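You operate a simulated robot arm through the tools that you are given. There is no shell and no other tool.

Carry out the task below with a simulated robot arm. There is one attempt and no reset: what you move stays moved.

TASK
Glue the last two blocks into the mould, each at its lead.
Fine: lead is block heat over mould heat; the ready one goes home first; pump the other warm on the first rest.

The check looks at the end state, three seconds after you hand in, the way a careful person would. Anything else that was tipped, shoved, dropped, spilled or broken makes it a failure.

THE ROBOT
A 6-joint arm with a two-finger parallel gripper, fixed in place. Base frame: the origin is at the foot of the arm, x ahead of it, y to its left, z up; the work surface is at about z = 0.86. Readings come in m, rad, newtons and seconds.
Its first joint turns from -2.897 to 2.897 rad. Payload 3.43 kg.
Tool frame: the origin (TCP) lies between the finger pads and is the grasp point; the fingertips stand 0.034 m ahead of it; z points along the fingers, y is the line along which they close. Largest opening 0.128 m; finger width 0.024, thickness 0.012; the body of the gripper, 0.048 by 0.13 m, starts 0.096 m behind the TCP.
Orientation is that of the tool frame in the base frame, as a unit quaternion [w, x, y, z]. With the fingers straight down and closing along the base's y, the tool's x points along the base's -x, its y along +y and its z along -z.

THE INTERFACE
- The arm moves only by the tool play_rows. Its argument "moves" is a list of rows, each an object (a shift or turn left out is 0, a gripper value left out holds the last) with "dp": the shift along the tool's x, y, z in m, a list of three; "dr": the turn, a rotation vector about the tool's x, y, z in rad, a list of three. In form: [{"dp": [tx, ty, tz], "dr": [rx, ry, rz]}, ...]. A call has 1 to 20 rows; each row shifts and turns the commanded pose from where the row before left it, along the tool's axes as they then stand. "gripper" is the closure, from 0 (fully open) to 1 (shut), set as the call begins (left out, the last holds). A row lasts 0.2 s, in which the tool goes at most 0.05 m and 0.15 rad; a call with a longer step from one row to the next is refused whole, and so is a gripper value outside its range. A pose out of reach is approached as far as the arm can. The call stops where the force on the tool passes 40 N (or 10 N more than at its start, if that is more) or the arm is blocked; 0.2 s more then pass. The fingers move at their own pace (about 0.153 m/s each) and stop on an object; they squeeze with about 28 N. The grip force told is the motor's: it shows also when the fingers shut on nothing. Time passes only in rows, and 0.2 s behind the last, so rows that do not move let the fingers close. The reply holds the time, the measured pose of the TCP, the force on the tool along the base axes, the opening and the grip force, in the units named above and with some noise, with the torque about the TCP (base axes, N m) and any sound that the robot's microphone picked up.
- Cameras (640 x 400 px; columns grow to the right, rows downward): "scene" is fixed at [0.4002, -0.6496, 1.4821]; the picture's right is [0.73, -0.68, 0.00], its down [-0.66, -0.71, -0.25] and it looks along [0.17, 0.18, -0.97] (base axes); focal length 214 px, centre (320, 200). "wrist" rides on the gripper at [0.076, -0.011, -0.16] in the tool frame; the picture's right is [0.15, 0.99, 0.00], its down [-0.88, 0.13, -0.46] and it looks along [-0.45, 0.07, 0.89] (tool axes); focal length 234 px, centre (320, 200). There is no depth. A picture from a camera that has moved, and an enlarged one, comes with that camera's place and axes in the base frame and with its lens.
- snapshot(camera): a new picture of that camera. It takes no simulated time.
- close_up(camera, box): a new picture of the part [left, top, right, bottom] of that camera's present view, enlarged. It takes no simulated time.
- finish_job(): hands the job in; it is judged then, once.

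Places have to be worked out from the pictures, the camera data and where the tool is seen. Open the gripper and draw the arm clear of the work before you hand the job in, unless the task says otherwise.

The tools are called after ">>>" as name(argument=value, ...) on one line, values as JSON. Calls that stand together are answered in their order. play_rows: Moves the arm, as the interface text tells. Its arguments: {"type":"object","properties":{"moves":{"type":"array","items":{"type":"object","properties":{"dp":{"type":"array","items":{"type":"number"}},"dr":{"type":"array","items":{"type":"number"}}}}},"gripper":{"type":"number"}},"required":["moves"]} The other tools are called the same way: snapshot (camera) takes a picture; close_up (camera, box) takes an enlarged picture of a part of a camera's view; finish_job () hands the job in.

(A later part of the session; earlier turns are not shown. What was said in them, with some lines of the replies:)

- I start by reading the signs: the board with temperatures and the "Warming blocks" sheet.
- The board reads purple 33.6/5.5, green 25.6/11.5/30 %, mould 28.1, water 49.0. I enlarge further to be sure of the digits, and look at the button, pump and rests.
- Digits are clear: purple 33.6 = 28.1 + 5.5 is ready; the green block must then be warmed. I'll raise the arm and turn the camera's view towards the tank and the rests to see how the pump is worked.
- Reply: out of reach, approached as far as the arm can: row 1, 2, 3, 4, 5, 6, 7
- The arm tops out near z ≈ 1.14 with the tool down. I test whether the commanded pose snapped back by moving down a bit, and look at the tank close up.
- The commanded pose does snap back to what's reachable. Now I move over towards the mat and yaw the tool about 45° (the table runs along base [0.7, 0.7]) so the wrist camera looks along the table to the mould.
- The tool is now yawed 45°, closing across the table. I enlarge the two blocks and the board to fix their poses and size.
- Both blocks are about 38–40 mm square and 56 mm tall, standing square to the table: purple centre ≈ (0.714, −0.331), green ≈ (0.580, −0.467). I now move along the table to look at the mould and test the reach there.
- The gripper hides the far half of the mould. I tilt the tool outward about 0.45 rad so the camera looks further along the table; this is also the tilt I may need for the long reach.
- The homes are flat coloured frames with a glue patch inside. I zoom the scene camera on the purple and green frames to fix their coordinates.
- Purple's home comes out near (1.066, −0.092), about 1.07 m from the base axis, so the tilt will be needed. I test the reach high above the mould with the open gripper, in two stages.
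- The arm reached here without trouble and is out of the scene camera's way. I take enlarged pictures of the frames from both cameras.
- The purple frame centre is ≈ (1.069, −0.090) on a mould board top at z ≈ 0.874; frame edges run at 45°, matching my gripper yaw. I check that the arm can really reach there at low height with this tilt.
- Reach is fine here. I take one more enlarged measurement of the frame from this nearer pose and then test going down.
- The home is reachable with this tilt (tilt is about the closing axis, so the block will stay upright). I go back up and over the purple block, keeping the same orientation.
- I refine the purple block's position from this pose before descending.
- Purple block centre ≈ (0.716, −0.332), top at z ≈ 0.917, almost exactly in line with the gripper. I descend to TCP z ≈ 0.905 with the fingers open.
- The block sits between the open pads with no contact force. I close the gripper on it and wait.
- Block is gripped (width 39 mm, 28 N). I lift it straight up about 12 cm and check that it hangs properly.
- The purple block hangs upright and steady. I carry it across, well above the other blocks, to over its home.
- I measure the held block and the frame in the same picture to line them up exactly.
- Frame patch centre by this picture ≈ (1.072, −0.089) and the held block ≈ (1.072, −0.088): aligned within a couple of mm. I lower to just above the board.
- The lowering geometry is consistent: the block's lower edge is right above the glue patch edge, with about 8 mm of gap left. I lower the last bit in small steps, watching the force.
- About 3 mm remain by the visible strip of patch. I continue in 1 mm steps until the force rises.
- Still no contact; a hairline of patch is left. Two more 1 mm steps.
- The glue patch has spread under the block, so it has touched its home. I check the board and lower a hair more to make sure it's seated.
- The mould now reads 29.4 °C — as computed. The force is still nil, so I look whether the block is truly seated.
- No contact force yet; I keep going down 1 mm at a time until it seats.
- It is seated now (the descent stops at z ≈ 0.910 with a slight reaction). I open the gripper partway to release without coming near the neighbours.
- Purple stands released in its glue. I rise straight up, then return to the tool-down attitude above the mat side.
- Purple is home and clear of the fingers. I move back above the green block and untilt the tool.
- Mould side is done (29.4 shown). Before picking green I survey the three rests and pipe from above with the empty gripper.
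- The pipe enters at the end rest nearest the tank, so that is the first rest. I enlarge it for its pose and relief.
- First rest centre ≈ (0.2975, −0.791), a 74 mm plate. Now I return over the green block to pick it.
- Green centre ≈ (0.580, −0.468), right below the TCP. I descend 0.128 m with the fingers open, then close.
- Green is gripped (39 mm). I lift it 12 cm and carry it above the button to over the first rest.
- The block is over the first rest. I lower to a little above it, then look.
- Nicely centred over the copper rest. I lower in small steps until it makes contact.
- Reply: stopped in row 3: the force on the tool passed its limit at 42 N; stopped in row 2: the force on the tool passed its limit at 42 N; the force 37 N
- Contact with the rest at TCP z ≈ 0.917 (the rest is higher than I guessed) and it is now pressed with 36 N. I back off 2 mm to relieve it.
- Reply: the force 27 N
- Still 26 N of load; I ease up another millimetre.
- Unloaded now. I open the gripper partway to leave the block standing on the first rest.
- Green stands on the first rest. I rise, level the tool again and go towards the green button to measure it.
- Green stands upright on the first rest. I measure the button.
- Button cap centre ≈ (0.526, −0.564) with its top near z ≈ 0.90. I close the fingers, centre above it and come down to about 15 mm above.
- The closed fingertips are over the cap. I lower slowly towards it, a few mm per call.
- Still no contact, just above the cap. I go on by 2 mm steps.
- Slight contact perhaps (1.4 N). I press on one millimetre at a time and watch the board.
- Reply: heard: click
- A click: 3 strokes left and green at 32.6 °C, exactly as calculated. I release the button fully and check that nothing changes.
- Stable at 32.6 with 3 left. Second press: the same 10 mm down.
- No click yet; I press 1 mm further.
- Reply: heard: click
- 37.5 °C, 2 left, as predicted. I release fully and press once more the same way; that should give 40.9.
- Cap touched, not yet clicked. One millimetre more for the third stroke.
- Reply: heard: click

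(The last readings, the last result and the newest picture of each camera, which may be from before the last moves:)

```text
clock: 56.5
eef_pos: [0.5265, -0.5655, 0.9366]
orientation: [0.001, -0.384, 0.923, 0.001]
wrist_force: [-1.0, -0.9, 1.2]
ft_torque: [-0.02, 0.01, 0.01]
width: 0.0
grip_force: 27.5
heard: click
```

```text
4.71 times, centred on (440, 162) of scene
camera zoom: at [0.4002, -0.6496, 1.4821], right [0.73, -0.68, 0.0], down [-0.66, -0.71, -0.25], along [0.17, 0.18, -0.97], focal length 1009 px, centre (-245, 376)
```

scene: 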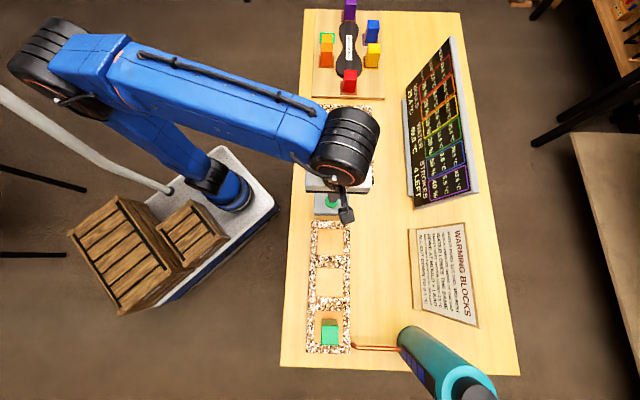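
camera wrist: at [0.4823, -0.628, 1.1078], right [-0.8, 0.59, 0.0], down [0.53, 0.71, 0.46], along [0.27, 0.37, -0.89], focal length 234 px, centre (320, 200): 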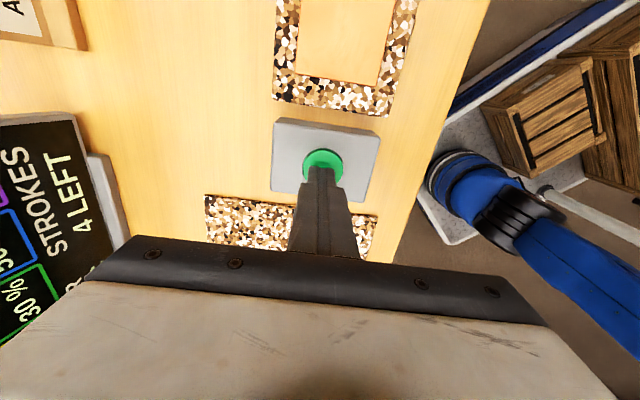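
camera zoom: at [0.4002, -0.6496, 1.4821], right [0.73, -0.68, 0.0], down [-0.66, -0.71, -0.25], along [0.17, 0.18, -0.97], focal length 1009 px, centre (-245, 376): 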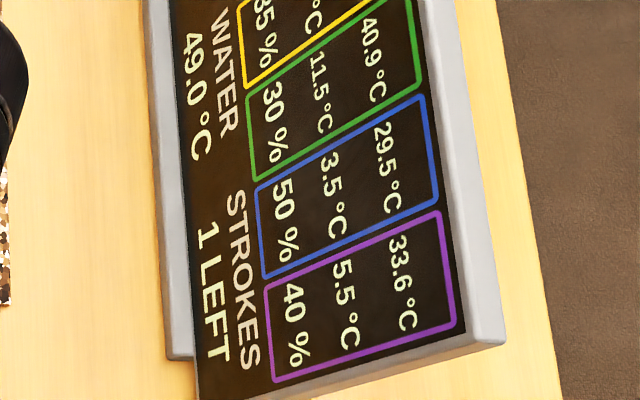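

Green is at 40.9 °C = 29.4 + 11.5. I lift off the button and go back over the green block on the first rest, opening the gripper on the way.

>>> play_rows(moves=[{"dp": [0, 0, -0.03]}, {"dp": [0, 0, -0.03]}, {"dp": [0, 0, -0.033]}, {"dp": [0.0402, 0.0003, 0]}, {"dp": [0.0402, 0.0003, 0]}, {"dp": [0.0402, 0.0003, 0]}, {"dp": [0.0402, 0.0003, 0]}, {"dp": [0.0402, 0.0003, 0]}, {"dp": [0.0402, 0.0003, 0]}, {"dp": [0.0402, 0.0003, 0]}, {"dp": [0.0402, 0.0003, 0]}, {"dp": [0, 0, 0]}])

>>> play_rows(moves=[{"dp": [0, 0, 0]}, {"dp": [0, 0, 0]}, {"dp": [0, 0, 0]}], gripper=0)

>>> snapshot(camera="wrist")

>>> close_up(camera="wrist", box=[260, 90, 390, 200])

>>> close_up(camera="scene", box=[395, 30, 485, 215])

```text
clock: 59.0
eef_pos: [0.2968, -0.794, 1.0279]
orientation: [0.0, -0.383, 0.924, 0.002]
wrist_force: [0.0, 0.2, -1.2]
ft_torque: [0.03, 0.01, -0.01]
width: 0.0
grip_force: 27.7
```

```text
clock: 59.9
eef_pos: [0.2981, -0.7938, 1.0272]
orientation: [0.001, -0.383, 0.924, 0.001]
wrist_force: [0.4, 0.2, 0.5]
ft_torque: [0.0, -0.02, -0.01]
width: 0.128
grip_force: 0.0
```

```text
taken
camera wrist: at [0.2522, -0.8567, 1.1855], right [-0.8, 0.59, 0.0], down [0.53, 0.71, 0.46], along [0.27, 0.37, -0.89], focal length 234 px, centre (320, 200)
```

wrist: 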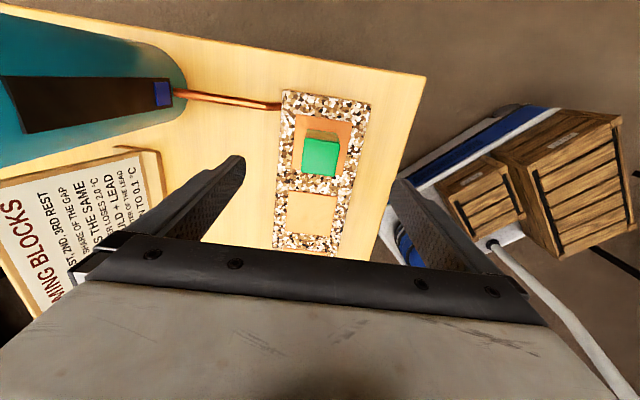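

```text
3.64 times, centred on (325, 145) of wrist
camera zoom: at [0.2522, -0.8567, 1.1855], right [-0.8, 0.59, 0.0], down [0.53, 0.71, 0.46], along [0.27, 0.37, -0.89], focal length 852 px, centre (302, 400)
```

zoom: 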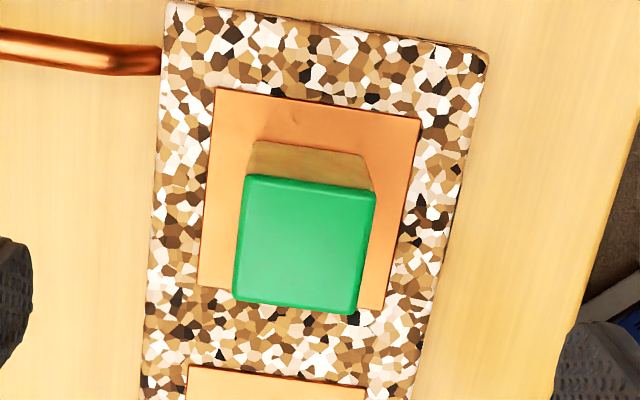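

```text
2.16 times, centred on (440, 122) of scene
camera zoom: at [0.4002, -0.6496, 1.4821], right [0.73, -0.68, 0.0], down [-0.66, -0.71, -0.25], along [0.17, 0.18, -0.97], focal length 464 px, centre (60, 368)
```

zoom: 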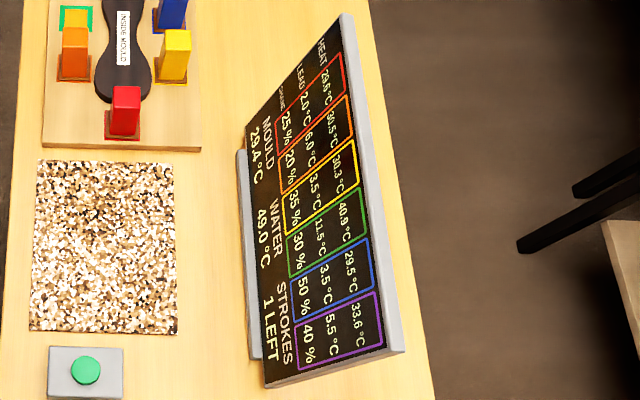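

Block still centred on the rest at ≈ (0.297, −0.795), board steady. Its home is 0.95 m out, so I tilt the tool 0.3 rad about the closing axis now and check the pose before descending.

>>> play_rows(moves=[{"dr": [0, -0.15, 0]}, {"dr": [0, -0.15, 0]}, {"dp": [0, 0, 0]}])

>>> snapshot(camera="wrist")

>>> close_up(camera="wrist", box=[260, 70, 390, 180])

```text
clock: 60.6
eef_pos: [0.3001, -0.7796, 1.0066]
orientation: [0.138, -0.379, 0.913, 0.055]
wrist_force: [-0.6, 0.0, -0.6]
ft_torque: [-0.01, 0.0, 0.02]
width: 0.1281
grip_force: 0.1
out of reach, approached as far as the arm can: row 2
```

```text
taken
camera wrist: at [0.2243, -0.8728, 1.1359], right [-0.8, 0.6, -0.05], down [0.41, 0.59, 0.69], along [0.44, 0.53, -0.72], focal length 234 px, centre (320, 200)
```

wrist: 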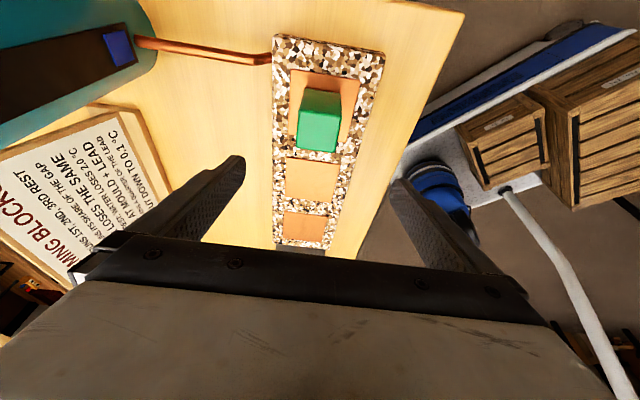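

```text
3.64 times, centred on (325, 125) of wrist
camera zoom: at [0.2243, -0.8728, 1.1359], right [-0.8, 0.6, -0.05], down [0.41, 0.59, 0.69], along [0.44, 0.53, -0.72], focal length 852 px, centre (302, 473)
```

zoom: 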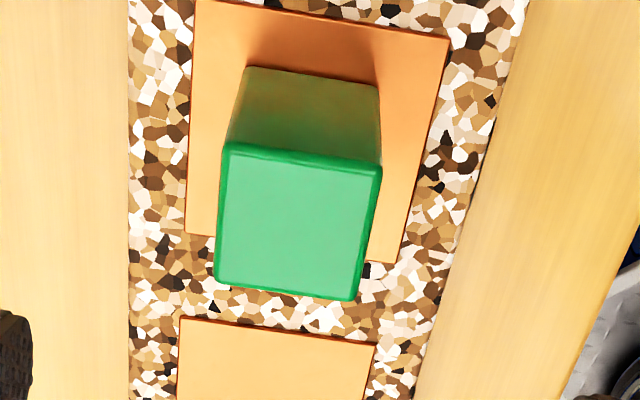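

At this height the 0.3 tilt is just out of reach, so the TCP slid a little. I reduce the tilt to 0.2 rad, which suits both the rest and the home, and re-read the pose.

>>> play_rows(moves=[{"dr": [0, 0.1, 0]}, {"dp": [0, 0, 0.01]}, {"dp": [0, 0, 0]}])

>>> close_up(camera="wrist", box=[260, 70, 390, 180])

```text
clock: 61.5
eef_pos: [0.3018, -0.7791, 0.9984]
orientation: [0.092, -0.382, 0.919, 0.04]
wrist_force: [0.0, -0.7, 0.4]
ft_torque: [-0.02, -0.04, 0.01]
width: 0.1281
grip_force: 0.1
```

```text
3.64 times, centred on (325, 125) of wrist
camera zoom: at [0.2352, -0.8628, 1.1377], right [-0.8, 0.6, -0.03], down [0.45, 0.64, 0.62], along [0.39, 0.49, -0.78], focal length 852 px, centre (302, 473)
```

zoom: 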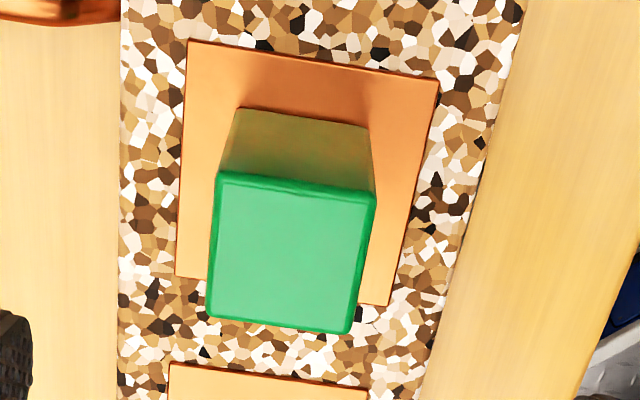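

Block centre ≈ (0.2975, −0.794) from this view. I shift over it with a small drop, then descend vertically to TCP z ≈ 0.92.

>>> play_rows(moves=[{"dp": [0.0174, -0.0075, 0.0169]}, {"dp": [0, 0, 0]}])

>>> snapshot(camera="wrist")

```text
clock: 62.0
eef_pos: [0.2979, -0.7942, 0.9782]
orientation: [0.093, -0.382, 0.919, 0.04]
wrist_force: [-0.1, 0.0, 0.1]
ft_torque: [0.03, 0.0, -0.02]
width: 0.128
grip_force: 0.1
```

```text
taken
camera wrist: at [0.2311, -0.8776, 1.1176], right [-0.8, 0.6, -0.03], down [0.45, 0.64, 0.62], along [0.39, 0.49, -0.78], focal length 234 px, centre (320, 200)
```

wrist: 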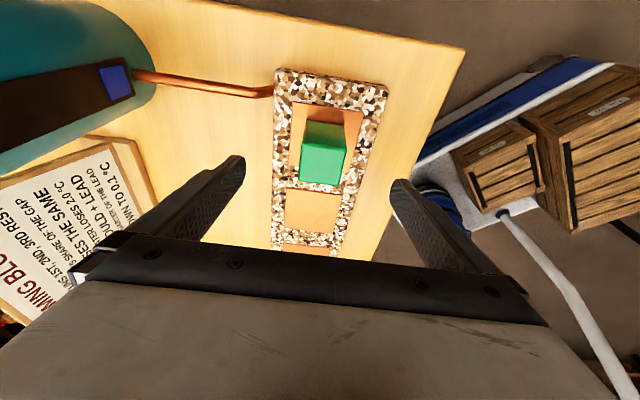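

Aligned. I narrow the opening to about 83 mm and descend the remaining 58 mm.

>>> play_rows(moves=[{"dp": [0, 0, 0]}, {"dp": [0.0058, 0, 0.0286]}, {"dp": [0.0058, 0, 0.0286]}, {"dp": [0, 0, 0]}], gripper=0.35)

>>> close_up(camera="wrist", box=[230, 80, 410, 260])

```text
clock: 63.0
eef_pos: [0.2965, -0.7928, 0.9178]
orientation: [0.094, -0.38, 0.919, 0.039]
wrist_force: [-0.1, 0.1, 0.0]
ft_torque: [-0.03, -0.01, 0.01]
width: 0.0831
grip_force: 0.0
```

```text
2.22 times, centred on (320, 170) of wrist
camera zoom: at [0.23, -0.8759, 1.058], right [-0.8, 0.6, -0.03], down [0.45, 0.64, 0.62], along [0.39, 0.49, -0.78], focal length 520 px, centre (320, 267)
```

zoom: 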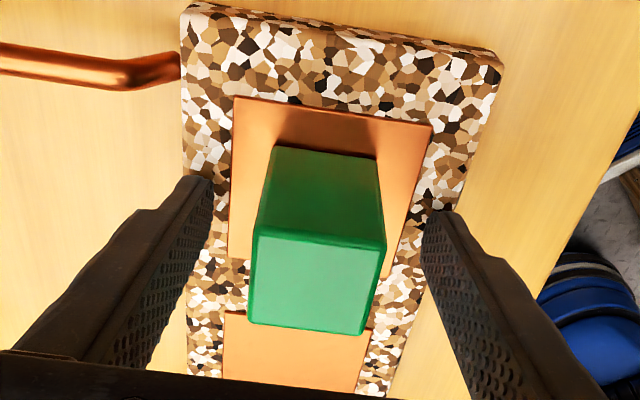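

The block is between the pads, no contact. I close on it.

>>> play_rows(moves=[{"dp": [0, 0, 0]}, {"dp": [0, 0, 0]}, {"dp": [0, 0, 0]}, {"dp": [0, 0, 0]}], gripper=1)

>>> close_up(camera="wrist", box=[230, 80, 410, 260])

```text
clock: 64.0
eef_pos: [0.2955, -0.7913, 0.9179]
orientation: [0.093, -0.382, 0.919, 0.04]
wrist_force: [0.0, 0.2, 1.7]
ft_torque: [-0.01, 0.0, 0.0]
width: 0.0394
grip_force: 27.6
```

```text
2.22 times, centred on (320, 170) of wrist
camera zoom: at [0.2301, -0.8759, 1.0582], right [-0.8, 0.6, -0.03], down [0.45, 0.64, 0.62], along [0.39, 0.49, -0.78], focal length 520 px, centre (320, 267)
```

zoom: 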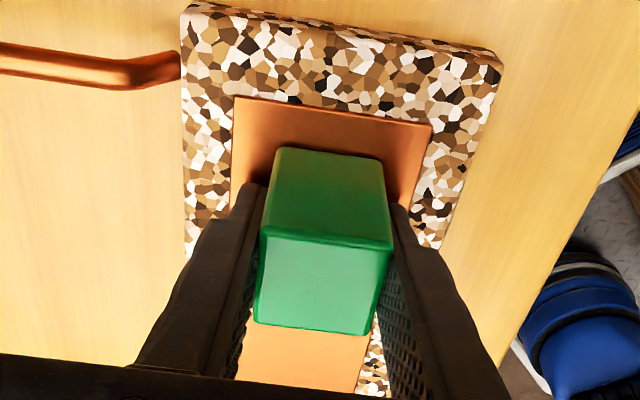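

Gripped at 39 mm. I lift 6 cm and carry it along the table to the mid-point, rising as the reach allows.

>>> play_rows(moves=[{"dp": [-0.006, 0, -0.0294]}, {"dp": [-0.006, 0, -0.0294]}, {"dp": [0, 0, 0]}, {"dp": [-0.04275, 0.00115, 0.0048]}, {"dp": [-0.04275, 0.00115, 0.0048]}, {"dp": [-0.04275, 0.00115, 0.0048]}, {"dp": [-0.04275, 0.00115, 0.0048]}, {"dp": [-0.04275, 0.00115, 0.0048]}, {"dp": [-0.04275, 0.00115, 0.0048]}, {"dp": [-0.04275, 0.00115, 0.0048]}, {"dp": [-0.04275, 0.00115, 0.0048]}, {"dp": [-0.04275, 0.00115, 0.0048]}, {"dp": [-0.04275, 0.00115, 0.0048]}, {"dp": [-0.04275, 0.00115, 0.0048]}, {"dp": [0, 0, 0]}])

>>> snapshot(camera="wrist")

>>> snapshot(camera="scene")

```text
clock: 67.2
eef_pos: [0.6238, -0.4519, 1.0218]
orientation: [0.093, -0.381, 0.919, 0.04]
wrist_force: [-0.3, -0.5, -1.1]
ft_torque: [0.0, 0.0, 0.02]
width: 0.0395
grip_force: 28.2
```

```text
taken
camera wrist: at [0.5569, -0.5365, 1.162], right [-0.8, 0.6, -0.03], down [0.45, 0.64, 0.62], along [0.39, 0.49, -0.78], focal length 234 px, centre (320, 200)
```

wrist: 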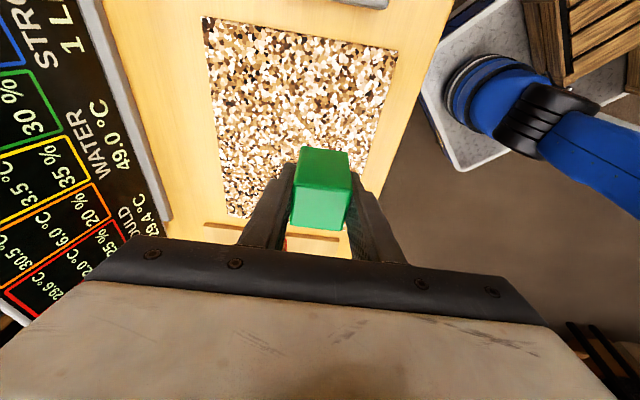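

```text
taken
```

scene: 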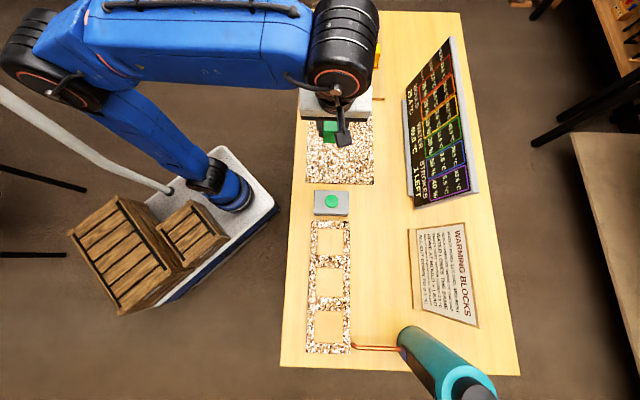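

The block hangs upright, heat unchanged on the board. I carry on to a hover over green's home, passing well above the orange block.

>>> play_rows(moves=[{"dp": [-0.04125, 0.00157, 0.00998]}, {"dp": [-0.04125, 0.00157, 0.00998]}, {"dp": [-0.04125, 0.00157, 0.00998]}, {"dp": [-0.04125, 0.00157, 0.00998]}, {"dp": [-0.04125, 0.00157, 0.00998]}, {"dp": [-0.04125, 0.00157, 0.00998]}, {"dp": [-0.04125, 0.00157, 0.00998]}, {"dp": [-0.04125, 0.00157, 0.00998]}, {"dp": [-0.04125, 0.00157, 0.00998]}, {"dp": [-0.04125, 0.00157, 0.00998]}, {"dp": [-0.04125, 0.00157, 0.00998]}, {"dp": [0, 0, 0]}])

>>> snapshot(camera="wrist")

>>> close_up(camera="scene", box=[300, 0, 400, 80])

```text
clock: 69.8
eef_pos: [0.9381, -0.1079, 1.005]
orientation: [0.093, -0.381, 0.919, 0.039]
wrist_force: [0.2, 0.4, -0.4]
ft_torque: [0.05, 0.01, -0.04]
width: 0.0392
grip_force: 28.2
```

```text
taken
camera wrist: at [0.8722, -0.1921, 1.145], right [-0.8, 0.6, -0.03], down [0.45, 0.64, 0.62], along [0.39, 0.49, -0.78], focal length 234 px, centre (320, 200)
```

wrist: 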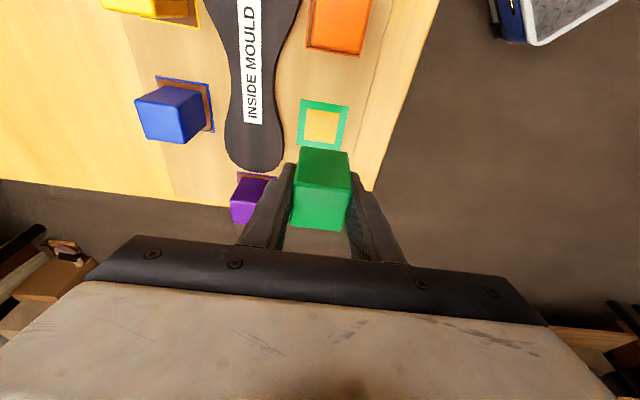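

```text
5.00 times, centred on (350, 40) of scene
camera zoom: at [0.4002, -0.6496, 1.4821], right [0.73, -0.68, 0.0], down [-0.66, -0.71, -0.25], along [0.17, 0.18, -0.97], focal length 1072 px, centre (170, 1000)
```

zoom: 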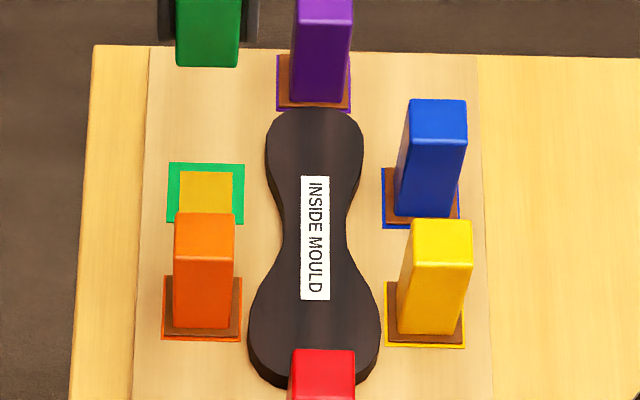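

Hovering over the home. I measure the green frame and the held block in one enlarged picture.

>>> close_up(camera="wrist", box=[280, 80, 370, 170])

>>> close_up(camera="wrist", box=[260, 80, 400, 240])

```text
4.44 times, centred on (325, 125) of wrist
camera zoom: at [0.8722, -0.1921, 1.145], right [-0.8, 0.6, -0.03], down [0.45, 0.64, 0.62], along [0.39, 0.49, -0.78], focal length 1041 px, centre (298, 533)
```

zoom: 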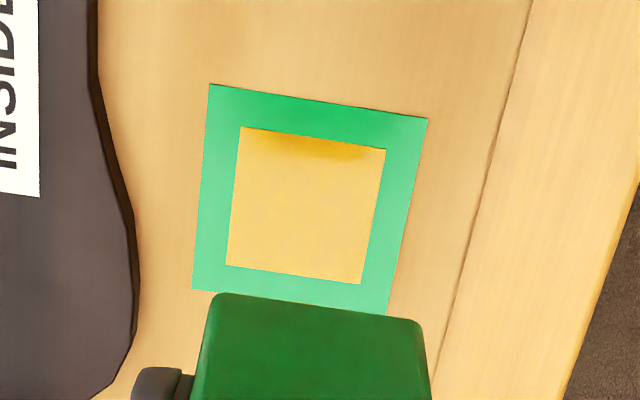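

```text
2.50 times, centred on (330, 160) of wrist
camera zoom: at [0.8722, -0.1921, 1.145], right [-0.8, 0.6, -0.03], down [0.45, 0.64, 0.62], along [0.39, 0.49, -0.78], focal length 585 px, centre (295, 300)
```

zoom: 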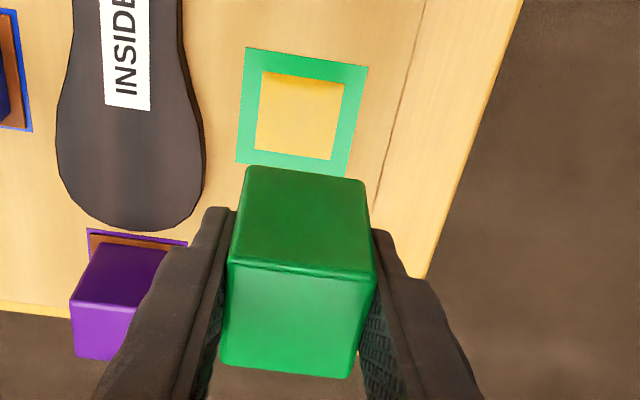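

Green's home centre ≈ (0.940, −0.110); the held block is about 1.5 mm short of it sideways. I lower to about 12 mm above the board with that small correction and look again.

>>> play_rows(moves=[{"dp": [0.0057, -0.0006, 0.0281]}, {"dp": [0.0057, -0.0006, 0.0281]}, {"dp": [0.0057, -0.0006, 0.0281]}, {"dp": [0, 0, 0]}])

>>> snapshot(camera="wrist")

>>> close_up(camera="wrist", box=[270, 110, 370, 240])

>>> close_up(camera="scene", box=[310, 10, 370, 60])

```text
clock: 70.8
eef_pos: [0.9402, -0.1101, 0.9196]
orientation: [0.094, -0.382, 0.919, 0.039]
wrist_force: [0.4, -0.6, -1.3]
ft_torque: [0.01, 0.01, 0.0]
width: 0.0393
grip_force: 27.7
```

```text
taken
camera wrist: at [0.8739, -0.1939, 1.0596], right [-0.8, 0.6, -0.03], down [0.45, 0.64, 0.62], along [0.39, 0.49, -0.78], focal length 234 px, centre (320, 200)
```

wrist: 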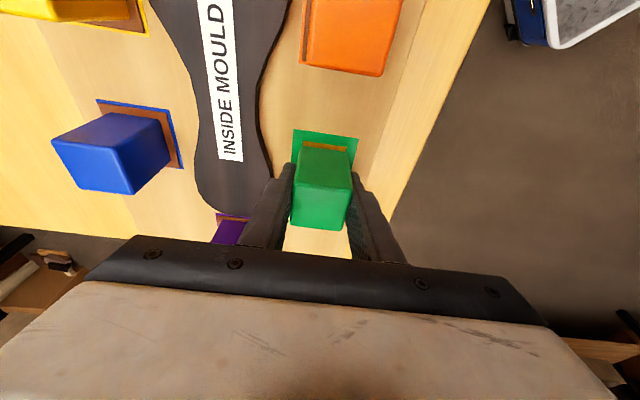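

```text
3.08 times, centred on (320, 175) of wrist
camera zoom: at [0.8739, -0.1939, 1.0596], right [-0.8, 0.6, -0.03], down [0.45, 0.64, 0.62], along [0.39, 0.49, -0.78], focal length 720 px, centre (320, 277)
```

zoom: 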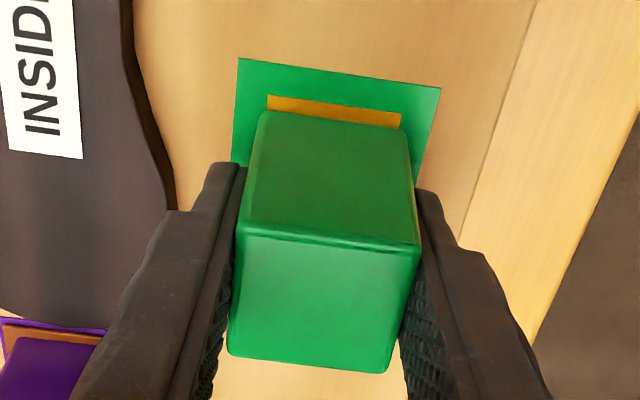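

```text
8.00 times, centred on (340, 35) of scene
camera zoom: at [0.4002, -0.6496, 1.4821], right [0.73, -0.68, 0.0], down [-0.66, -0.71, -0.25], along [0.17, 0.18, -0.97], focal length 1716 px, centre (160, 1520)
```

zoom: 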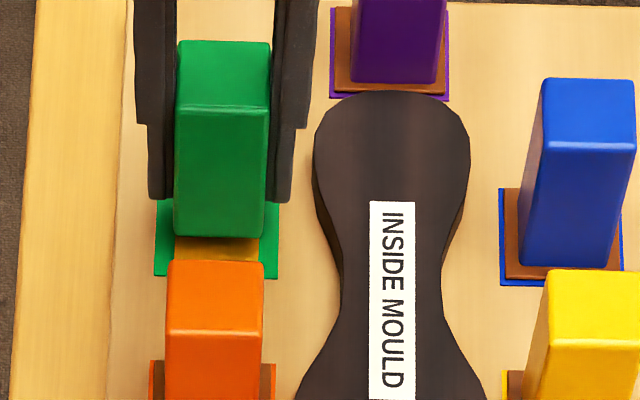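

Sideways it's aligned within half a millimetre and lengthwise too. I lower 8 mm, then creep.

>>> play_rows(moves=[{"dp": [0.0008, 0, 0.0039]}, {"dp": [0.0008, 0, 0.0039]}, {"dp": [0, 0, 0]}])

>>> close_up(camera="wrist", box=[270, 110, 370, 240])

```text
clock: 71.7
eef_pos: [0.9385, -0.11, 0.9112]
orientation: [0.093, -0.381, 0.919, 0.04]
wrist_force: [0.4, -0.3, -1.3]
ft_torque: [0.02, -0.01, 0.0]
width: 0.0393
grip_force: 27.6
```

```text
3.08 times, centred on (320, 175) of wrist
camera zoom: at [0.8734, -0.1938, 1.0507], right [-0.8, 0.6, -0.03], down [0.45, 0.64, 0.62], along [0.39, 0.49, -0.78], focal length 720 px, centre (320, 277)
```

zoom: 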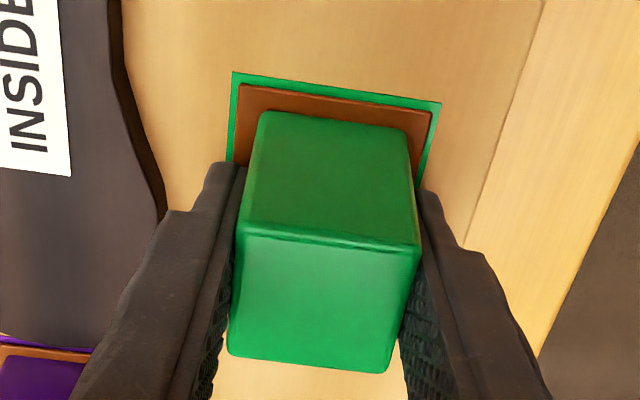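

The glue has taken. I creep down 1 mm at a time to seat it.

>>> play_rows(moves=[{"dp": [0.0002, 0, 0.001]}, {"dp": [0, 0, 0]}])

>>> close_up(camera="scene", box=[395, 30, 485, 215])

```text
clock: 72.2
eef_pos: [0.9416, -0.1081, 0.9093]
orientation: [0.093, -0.382, 0.919, 0.039]
wrist_force: [-0.3, 0.2, -0.4]
ft_torque: [0.0, -0.01, -0.02]
width: 0.0392
grip_force: 28.3
```

```text
2.16 times, centred on (440, 122) of scene
camera zoom: at [0.4002, -0.6496, 1.4821], right [0.73, -0.68, 0.0], down [-0.66, -0.71, -0.25], along [0.17, 0.18, -0.97], focal length 464 px, centre (60, 368)
```

zoom: 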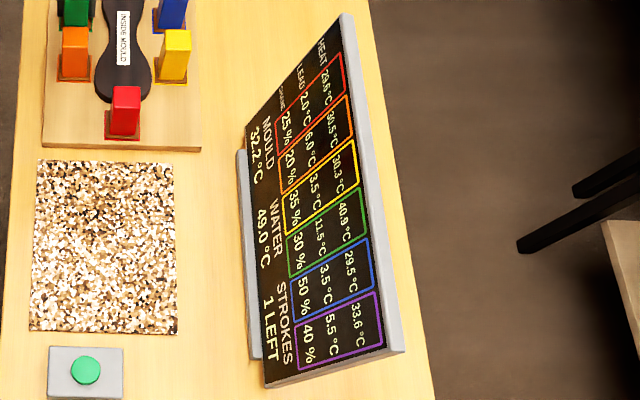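

Mould rose to 32.2 (29.4 + 2.8), as the rule says. I seat it the last couple of millimetres.

>>> play_rows(moves=[{"dp": [0.0002, 0, 0.001]}, {"dp": [0, 0, 0]}])

>>> close_up(camera="wrist", box=[270, 110, 370, 240])

```text
clock: 72.8
eef_pos: [0.9408, -0.1092, 0.9086]
orientation: [0.093, -0.382, 0.919, 0.039]
wrist_force: [-0.2, 0.5, 1.9]
ft_torque: [-0.04, -0.05, 0.0]
width: 0.0392
grip_force: 28.2
```

```text
3.08 times, centred on (320, 175) of wrist
camera zoom: at [0.874, -0.1929, 1.048], right [-0.8, 0.6, -0.03], down [0.45, 0.64, 0.62], along [0.39, 0.49, -0.78], focal length 720 px, centre (320, 277)
```

zoom: 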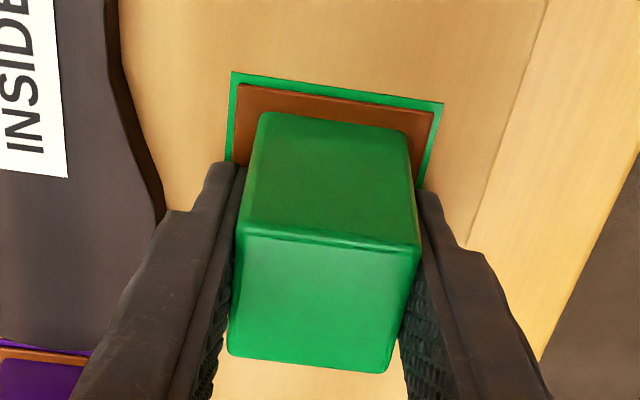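

Camera height is 1 mm above the expected seat and the force begins to show. One more small step.

>>> play_rows(moves=[{"dp": [0.00015, 0, 0.0007]}, {"dp": [0, 0, 0]}])

```text
clock: 73.5
eef_pos: [0.9404, -0.1091, 0.9076]
orientation: [0.092, -0.382, 0.919, 0.04]
wrist_force: [2.4, -0.9, 5.0]
ft_torque: [-0.08, -0.14, 0.0]
width: 0.039
grip_force: 27.8
```

Seated with 5 N of reaction. I open only to about 55 mm, as the inside mould is close on one side.

>>> play_rows(moves=[{"dp": [0, 0, 0]}, {"dp": [0, 0, 0]}, {"dp": [0, 0, 0]}], gripper=0.57)

>>> close_up(camera="wrist", box=[250, 100, 390, 250])

```text
clock: 74.2
eef_pos: [0.94, -0.1087, 0.9086]
orientation: [0.093, -0.381, 0.919, 0.04]
wrist_force: [-0.4, 0.5, 4.4]
ft_torque: [-0.05, -0.01, -0.01]
width: 0.054
grip_force: 0.2
```

```text
2.67 times, centred on (320, 175) of wrist
camera zoom: at [0.8738, -0.1927, 1.0478], right [-0.8, 0.6, -0.03], down [0.45, 0.64, 0.62], along [0.39, 0.49, -0.78], focal length 624 px, centre (320, 267)
```

zoom: 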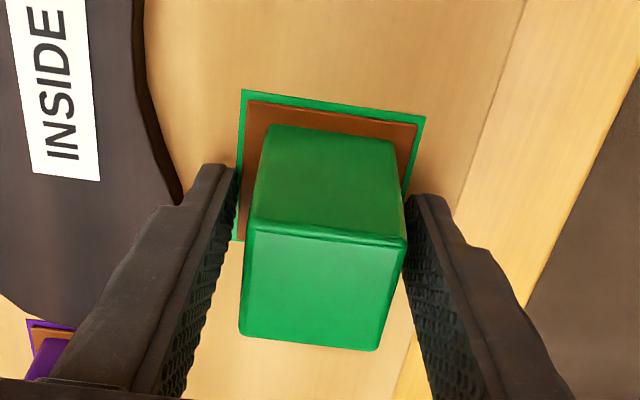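

Released; a residual 4 N suggests the tips just touch the board. I raise gently a few mm and check the forces.

>>> play_rows(moves=[{"dp": [-0.0004, 0, -0.002]}, {"dp": [-0.0008, 0, -0.0039]}, {"dp": [0, 0, 0]}])

>>> close_up(camera="wrist", box=[250, 100, 390, 250])

```text
clock: 75.0
eef_pos: [0.9395, -0.109, 0.9137]
orientation: [0.094, -0.382, 0.919, 0.039]
wrist_force: [-0.2, -1.0, 0.2]
ft_torque: [0.01, 0.02, 0.02]
width: 0.0548
grip_force: 0.0
```

```text
2.67 times, centred on (320, 175) of wrist
camera zoom: at [0.8741, -0.1929, 1.054], right [-0.8, 0.6, -0.03], down [0.45, 0.64, 0.62], along [0.39, 0.49, -0.78], focal length 624 px, centre (320, 267)
```

zoom: 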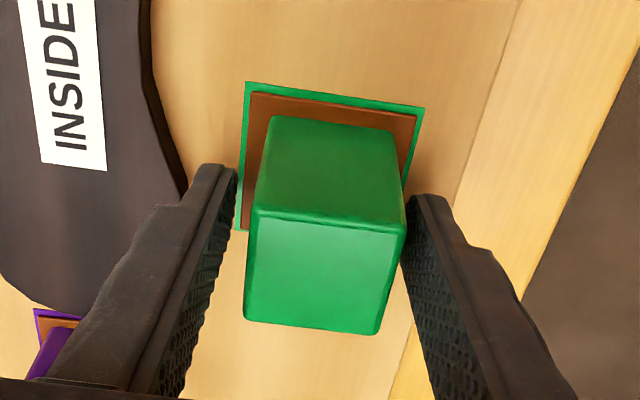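

The block stays put as the gripper rises. I lift clear vertically, then retreat towards the robot's side over the mat.

>>> play_rows(moves=[{"dp": [-0.004, 0, -0.0196]}, {"dp": [-0.006, 0, -0.0294]}, {"dp": [-0.006, 0, -0.0294]}, {"dp": [0, 0, 0]}])

>>> snapshot(camera="wrist")

>>> close_up(camera="scene", box=[300, 0, 400, 110])

```text
clock: 76.0
eef_pos: [0.9385, -0.1081, 0.9942]
orientation: [0.093, -0.381, 0.919, 0.039]
wrist_force: [-0.2, 0.3, 0.8]
ft_torque: [0.0, -0.04, 0.02]
width: 0.055
grip_force: 0.0
```

```text
taken
camera wrist: at [0.8724, -0.1925, 1.1341], right [-0.8, 0.6, -0.03], down [0.45, 0.64, 0.62], along [0.39, 0.49, -0.78], focal length 234 px, centre (320, 200)
```

wrist: 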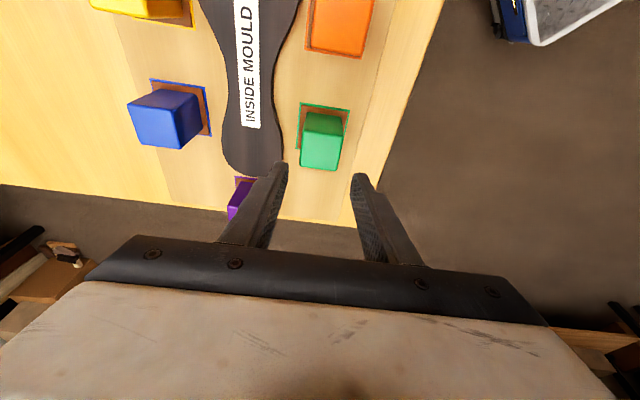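

```text
3.64 times, centred on (350, 55) of scene
camera zoom: at [0.4002, -0.6496, 1.4821], right [0.73, -0.68, 0.0], down [-0.66, -0.71, -0.25], along [0.17, 0.18, -0.97], focal length 780 px, centre (211, 727)
```

zoom: 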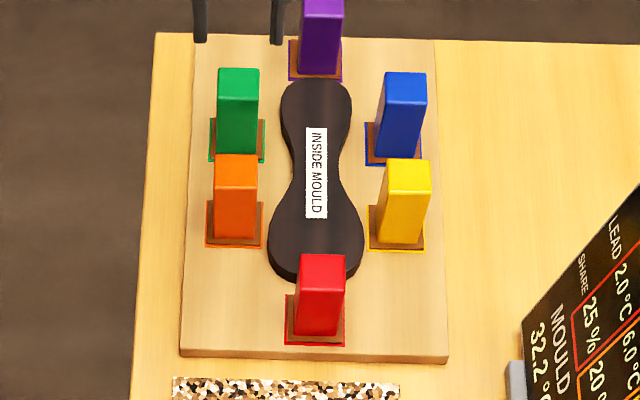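

All six blocks stand in the mould. I retreat over the mat away from the work, opening the gripper fully once clear.

>>> play_rows(moves=[{"dp": [0.0425, 0, -0.0114]}, {"dp": [0.0425, 0, -0.0114]}, {"dp": [0.0425, 0, -0.0114]}, {"dp": [0.0425, 0, -0.0114]}, {"dp": [0.0425, 0, -0.0114]}, {"dp": [0.0425, 0, -0.0114]}, {"dp": [0.0425, 0, -0.0114]}, {"dp": [0.0425, 0, -0.0114]}, {"dp": [0.0425, 0, -0.0114]}, {"dp": [0.0425, 0, -0.0114]}, {"dp": [0.0425, 0, -0.0114]}, {"dp": [0, 0, 0]}])

>>> play_rows(moves=[{"dr": [0, 0.1, 0]}, {"dr": [0, 0.1, 0]}, {"dp": [0.02, 0.03, -0.01]}, {"dp": [0.02, 0.03, -0.01]}, {"dp": [0, 0, 0]}], gripper=0)

>>> snapshot(camera="scene")

>>> snapshot(camera="wrist")

```text
clock: 78.7
eef_pos: [0.5991, -0.451, 1.0214]
orientation: [0.093, -0.382, 0.919, 0.04]
wrist_force: [0.2, -1.0, -0.5]
ft_torque: [-0.03, -0.02, 0.02]
width: 0.0551
grip_force: 0.2
```

```text
clock: 79.8
eef_pos: [0.5293, -0.437, 1.0433]
orientation: [0.0, -0.384, 0.923, 0.001]
wrist_force: [0.9, 0.3, -0.2]
ft_torque: [0.04, 0.01, 0.01]
width: 0.1278
grip_force: 0.2
```

```text
taken
```

scene: 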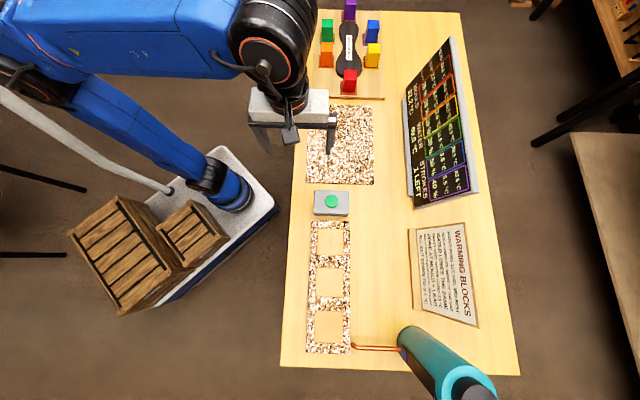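

```text
taken
camera wrist: at [0.4842, -0.5002, 1.2016], right [-0.8, 0.59, 0.0], down [0.53, 0.71, 0.46], along [0.27, 0.37, -0.89], focal length 234 px, centre (320, 200)
```

wrist: 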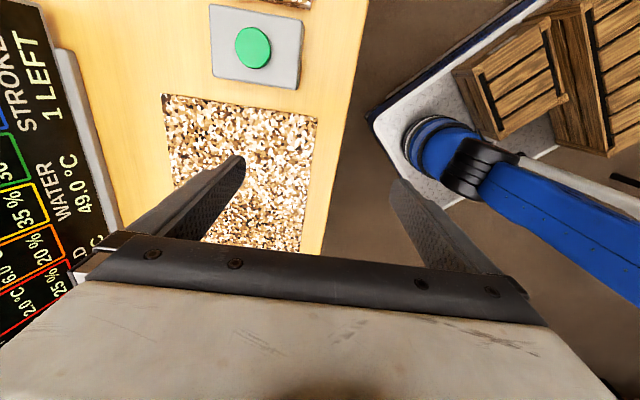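

The arm is clear and the gripper open. A last enlarged look at the mould and board before I hand in.

>>> close_up(camera="scene", box=[305, 0, 395, 105])

>>> close_up(camera="scene", box=[395, 30, 485, 215])

```text
3.81 times, centred on (350, 52) of scene
camera zoom: at [0.4002, -0.6496, 1.4821], right [0.73, -0.68, 0.0], down [-0.66, -0.71, -0.25], along [0.17, 0.18, -0.97], focal length 817 px, centre (206, 762)
```

zoom: 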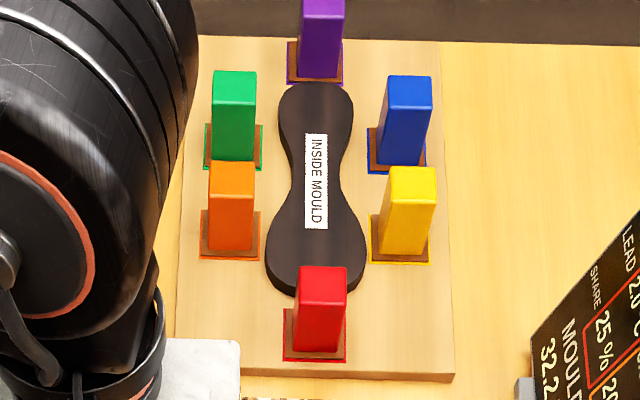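

```text
2.16 times, centred on (440, 122) of scene
camera zoom: at [0.4002, -0.6496, 1.4821], right [0.73, -0.68, 0.0], down [-0.66, -0.71, -0.25], along [0.17, 0.18, -0.97], focal length 464 px, centre (60, 368)
```

zoom: 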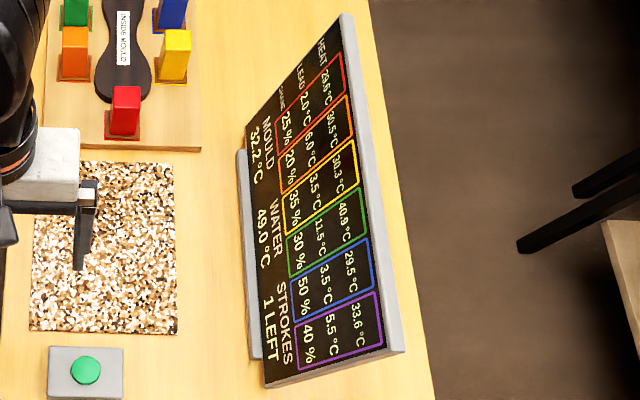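

All six blocks stand glued in their frames. Purple went home at 33.6 over a 28.1 mould and green at 40.9 over 29.4. Nothing else has moved, so I hand in the job.

>>> finish_job()

```text
The job is handed in.
```

Both blocks are glued upright in their frames, each at its lead, and I've handed the job in. I haven't seen the result of the check.

| Block | Heat when placed | Mould before | Lead | Mould after |
|---|---|---|---|---|
| Purple (first, already ready) | 33.6 °C | 28.1 °C | 5.5 °C | 29.4 °C |
| Green (second, pumped) | 40.9 °C | 29.4 °C | 11.5 °C | 32.2 °C |

- **Warming green:** it stood on the first rest, the one the pipe feeds, for three pump strokes. They took it from 25.6 to 32.6, 37.5 and then 40.9 °C. One stroke is left.
- **Placement:** green sits centred on its glue patch. Purple sits about 2 mm to one side of centre, still well inside its frame.
- **Rough touch:** while setting green on the first rest I pressed it down with about 42 N before backing off. It stayed upright and centred there.
- **Everything else:** the last pictures show the other four blocks, the signs and the tank where they were. I left the gripper open with the arm raised, back from the mould over the empty mat.
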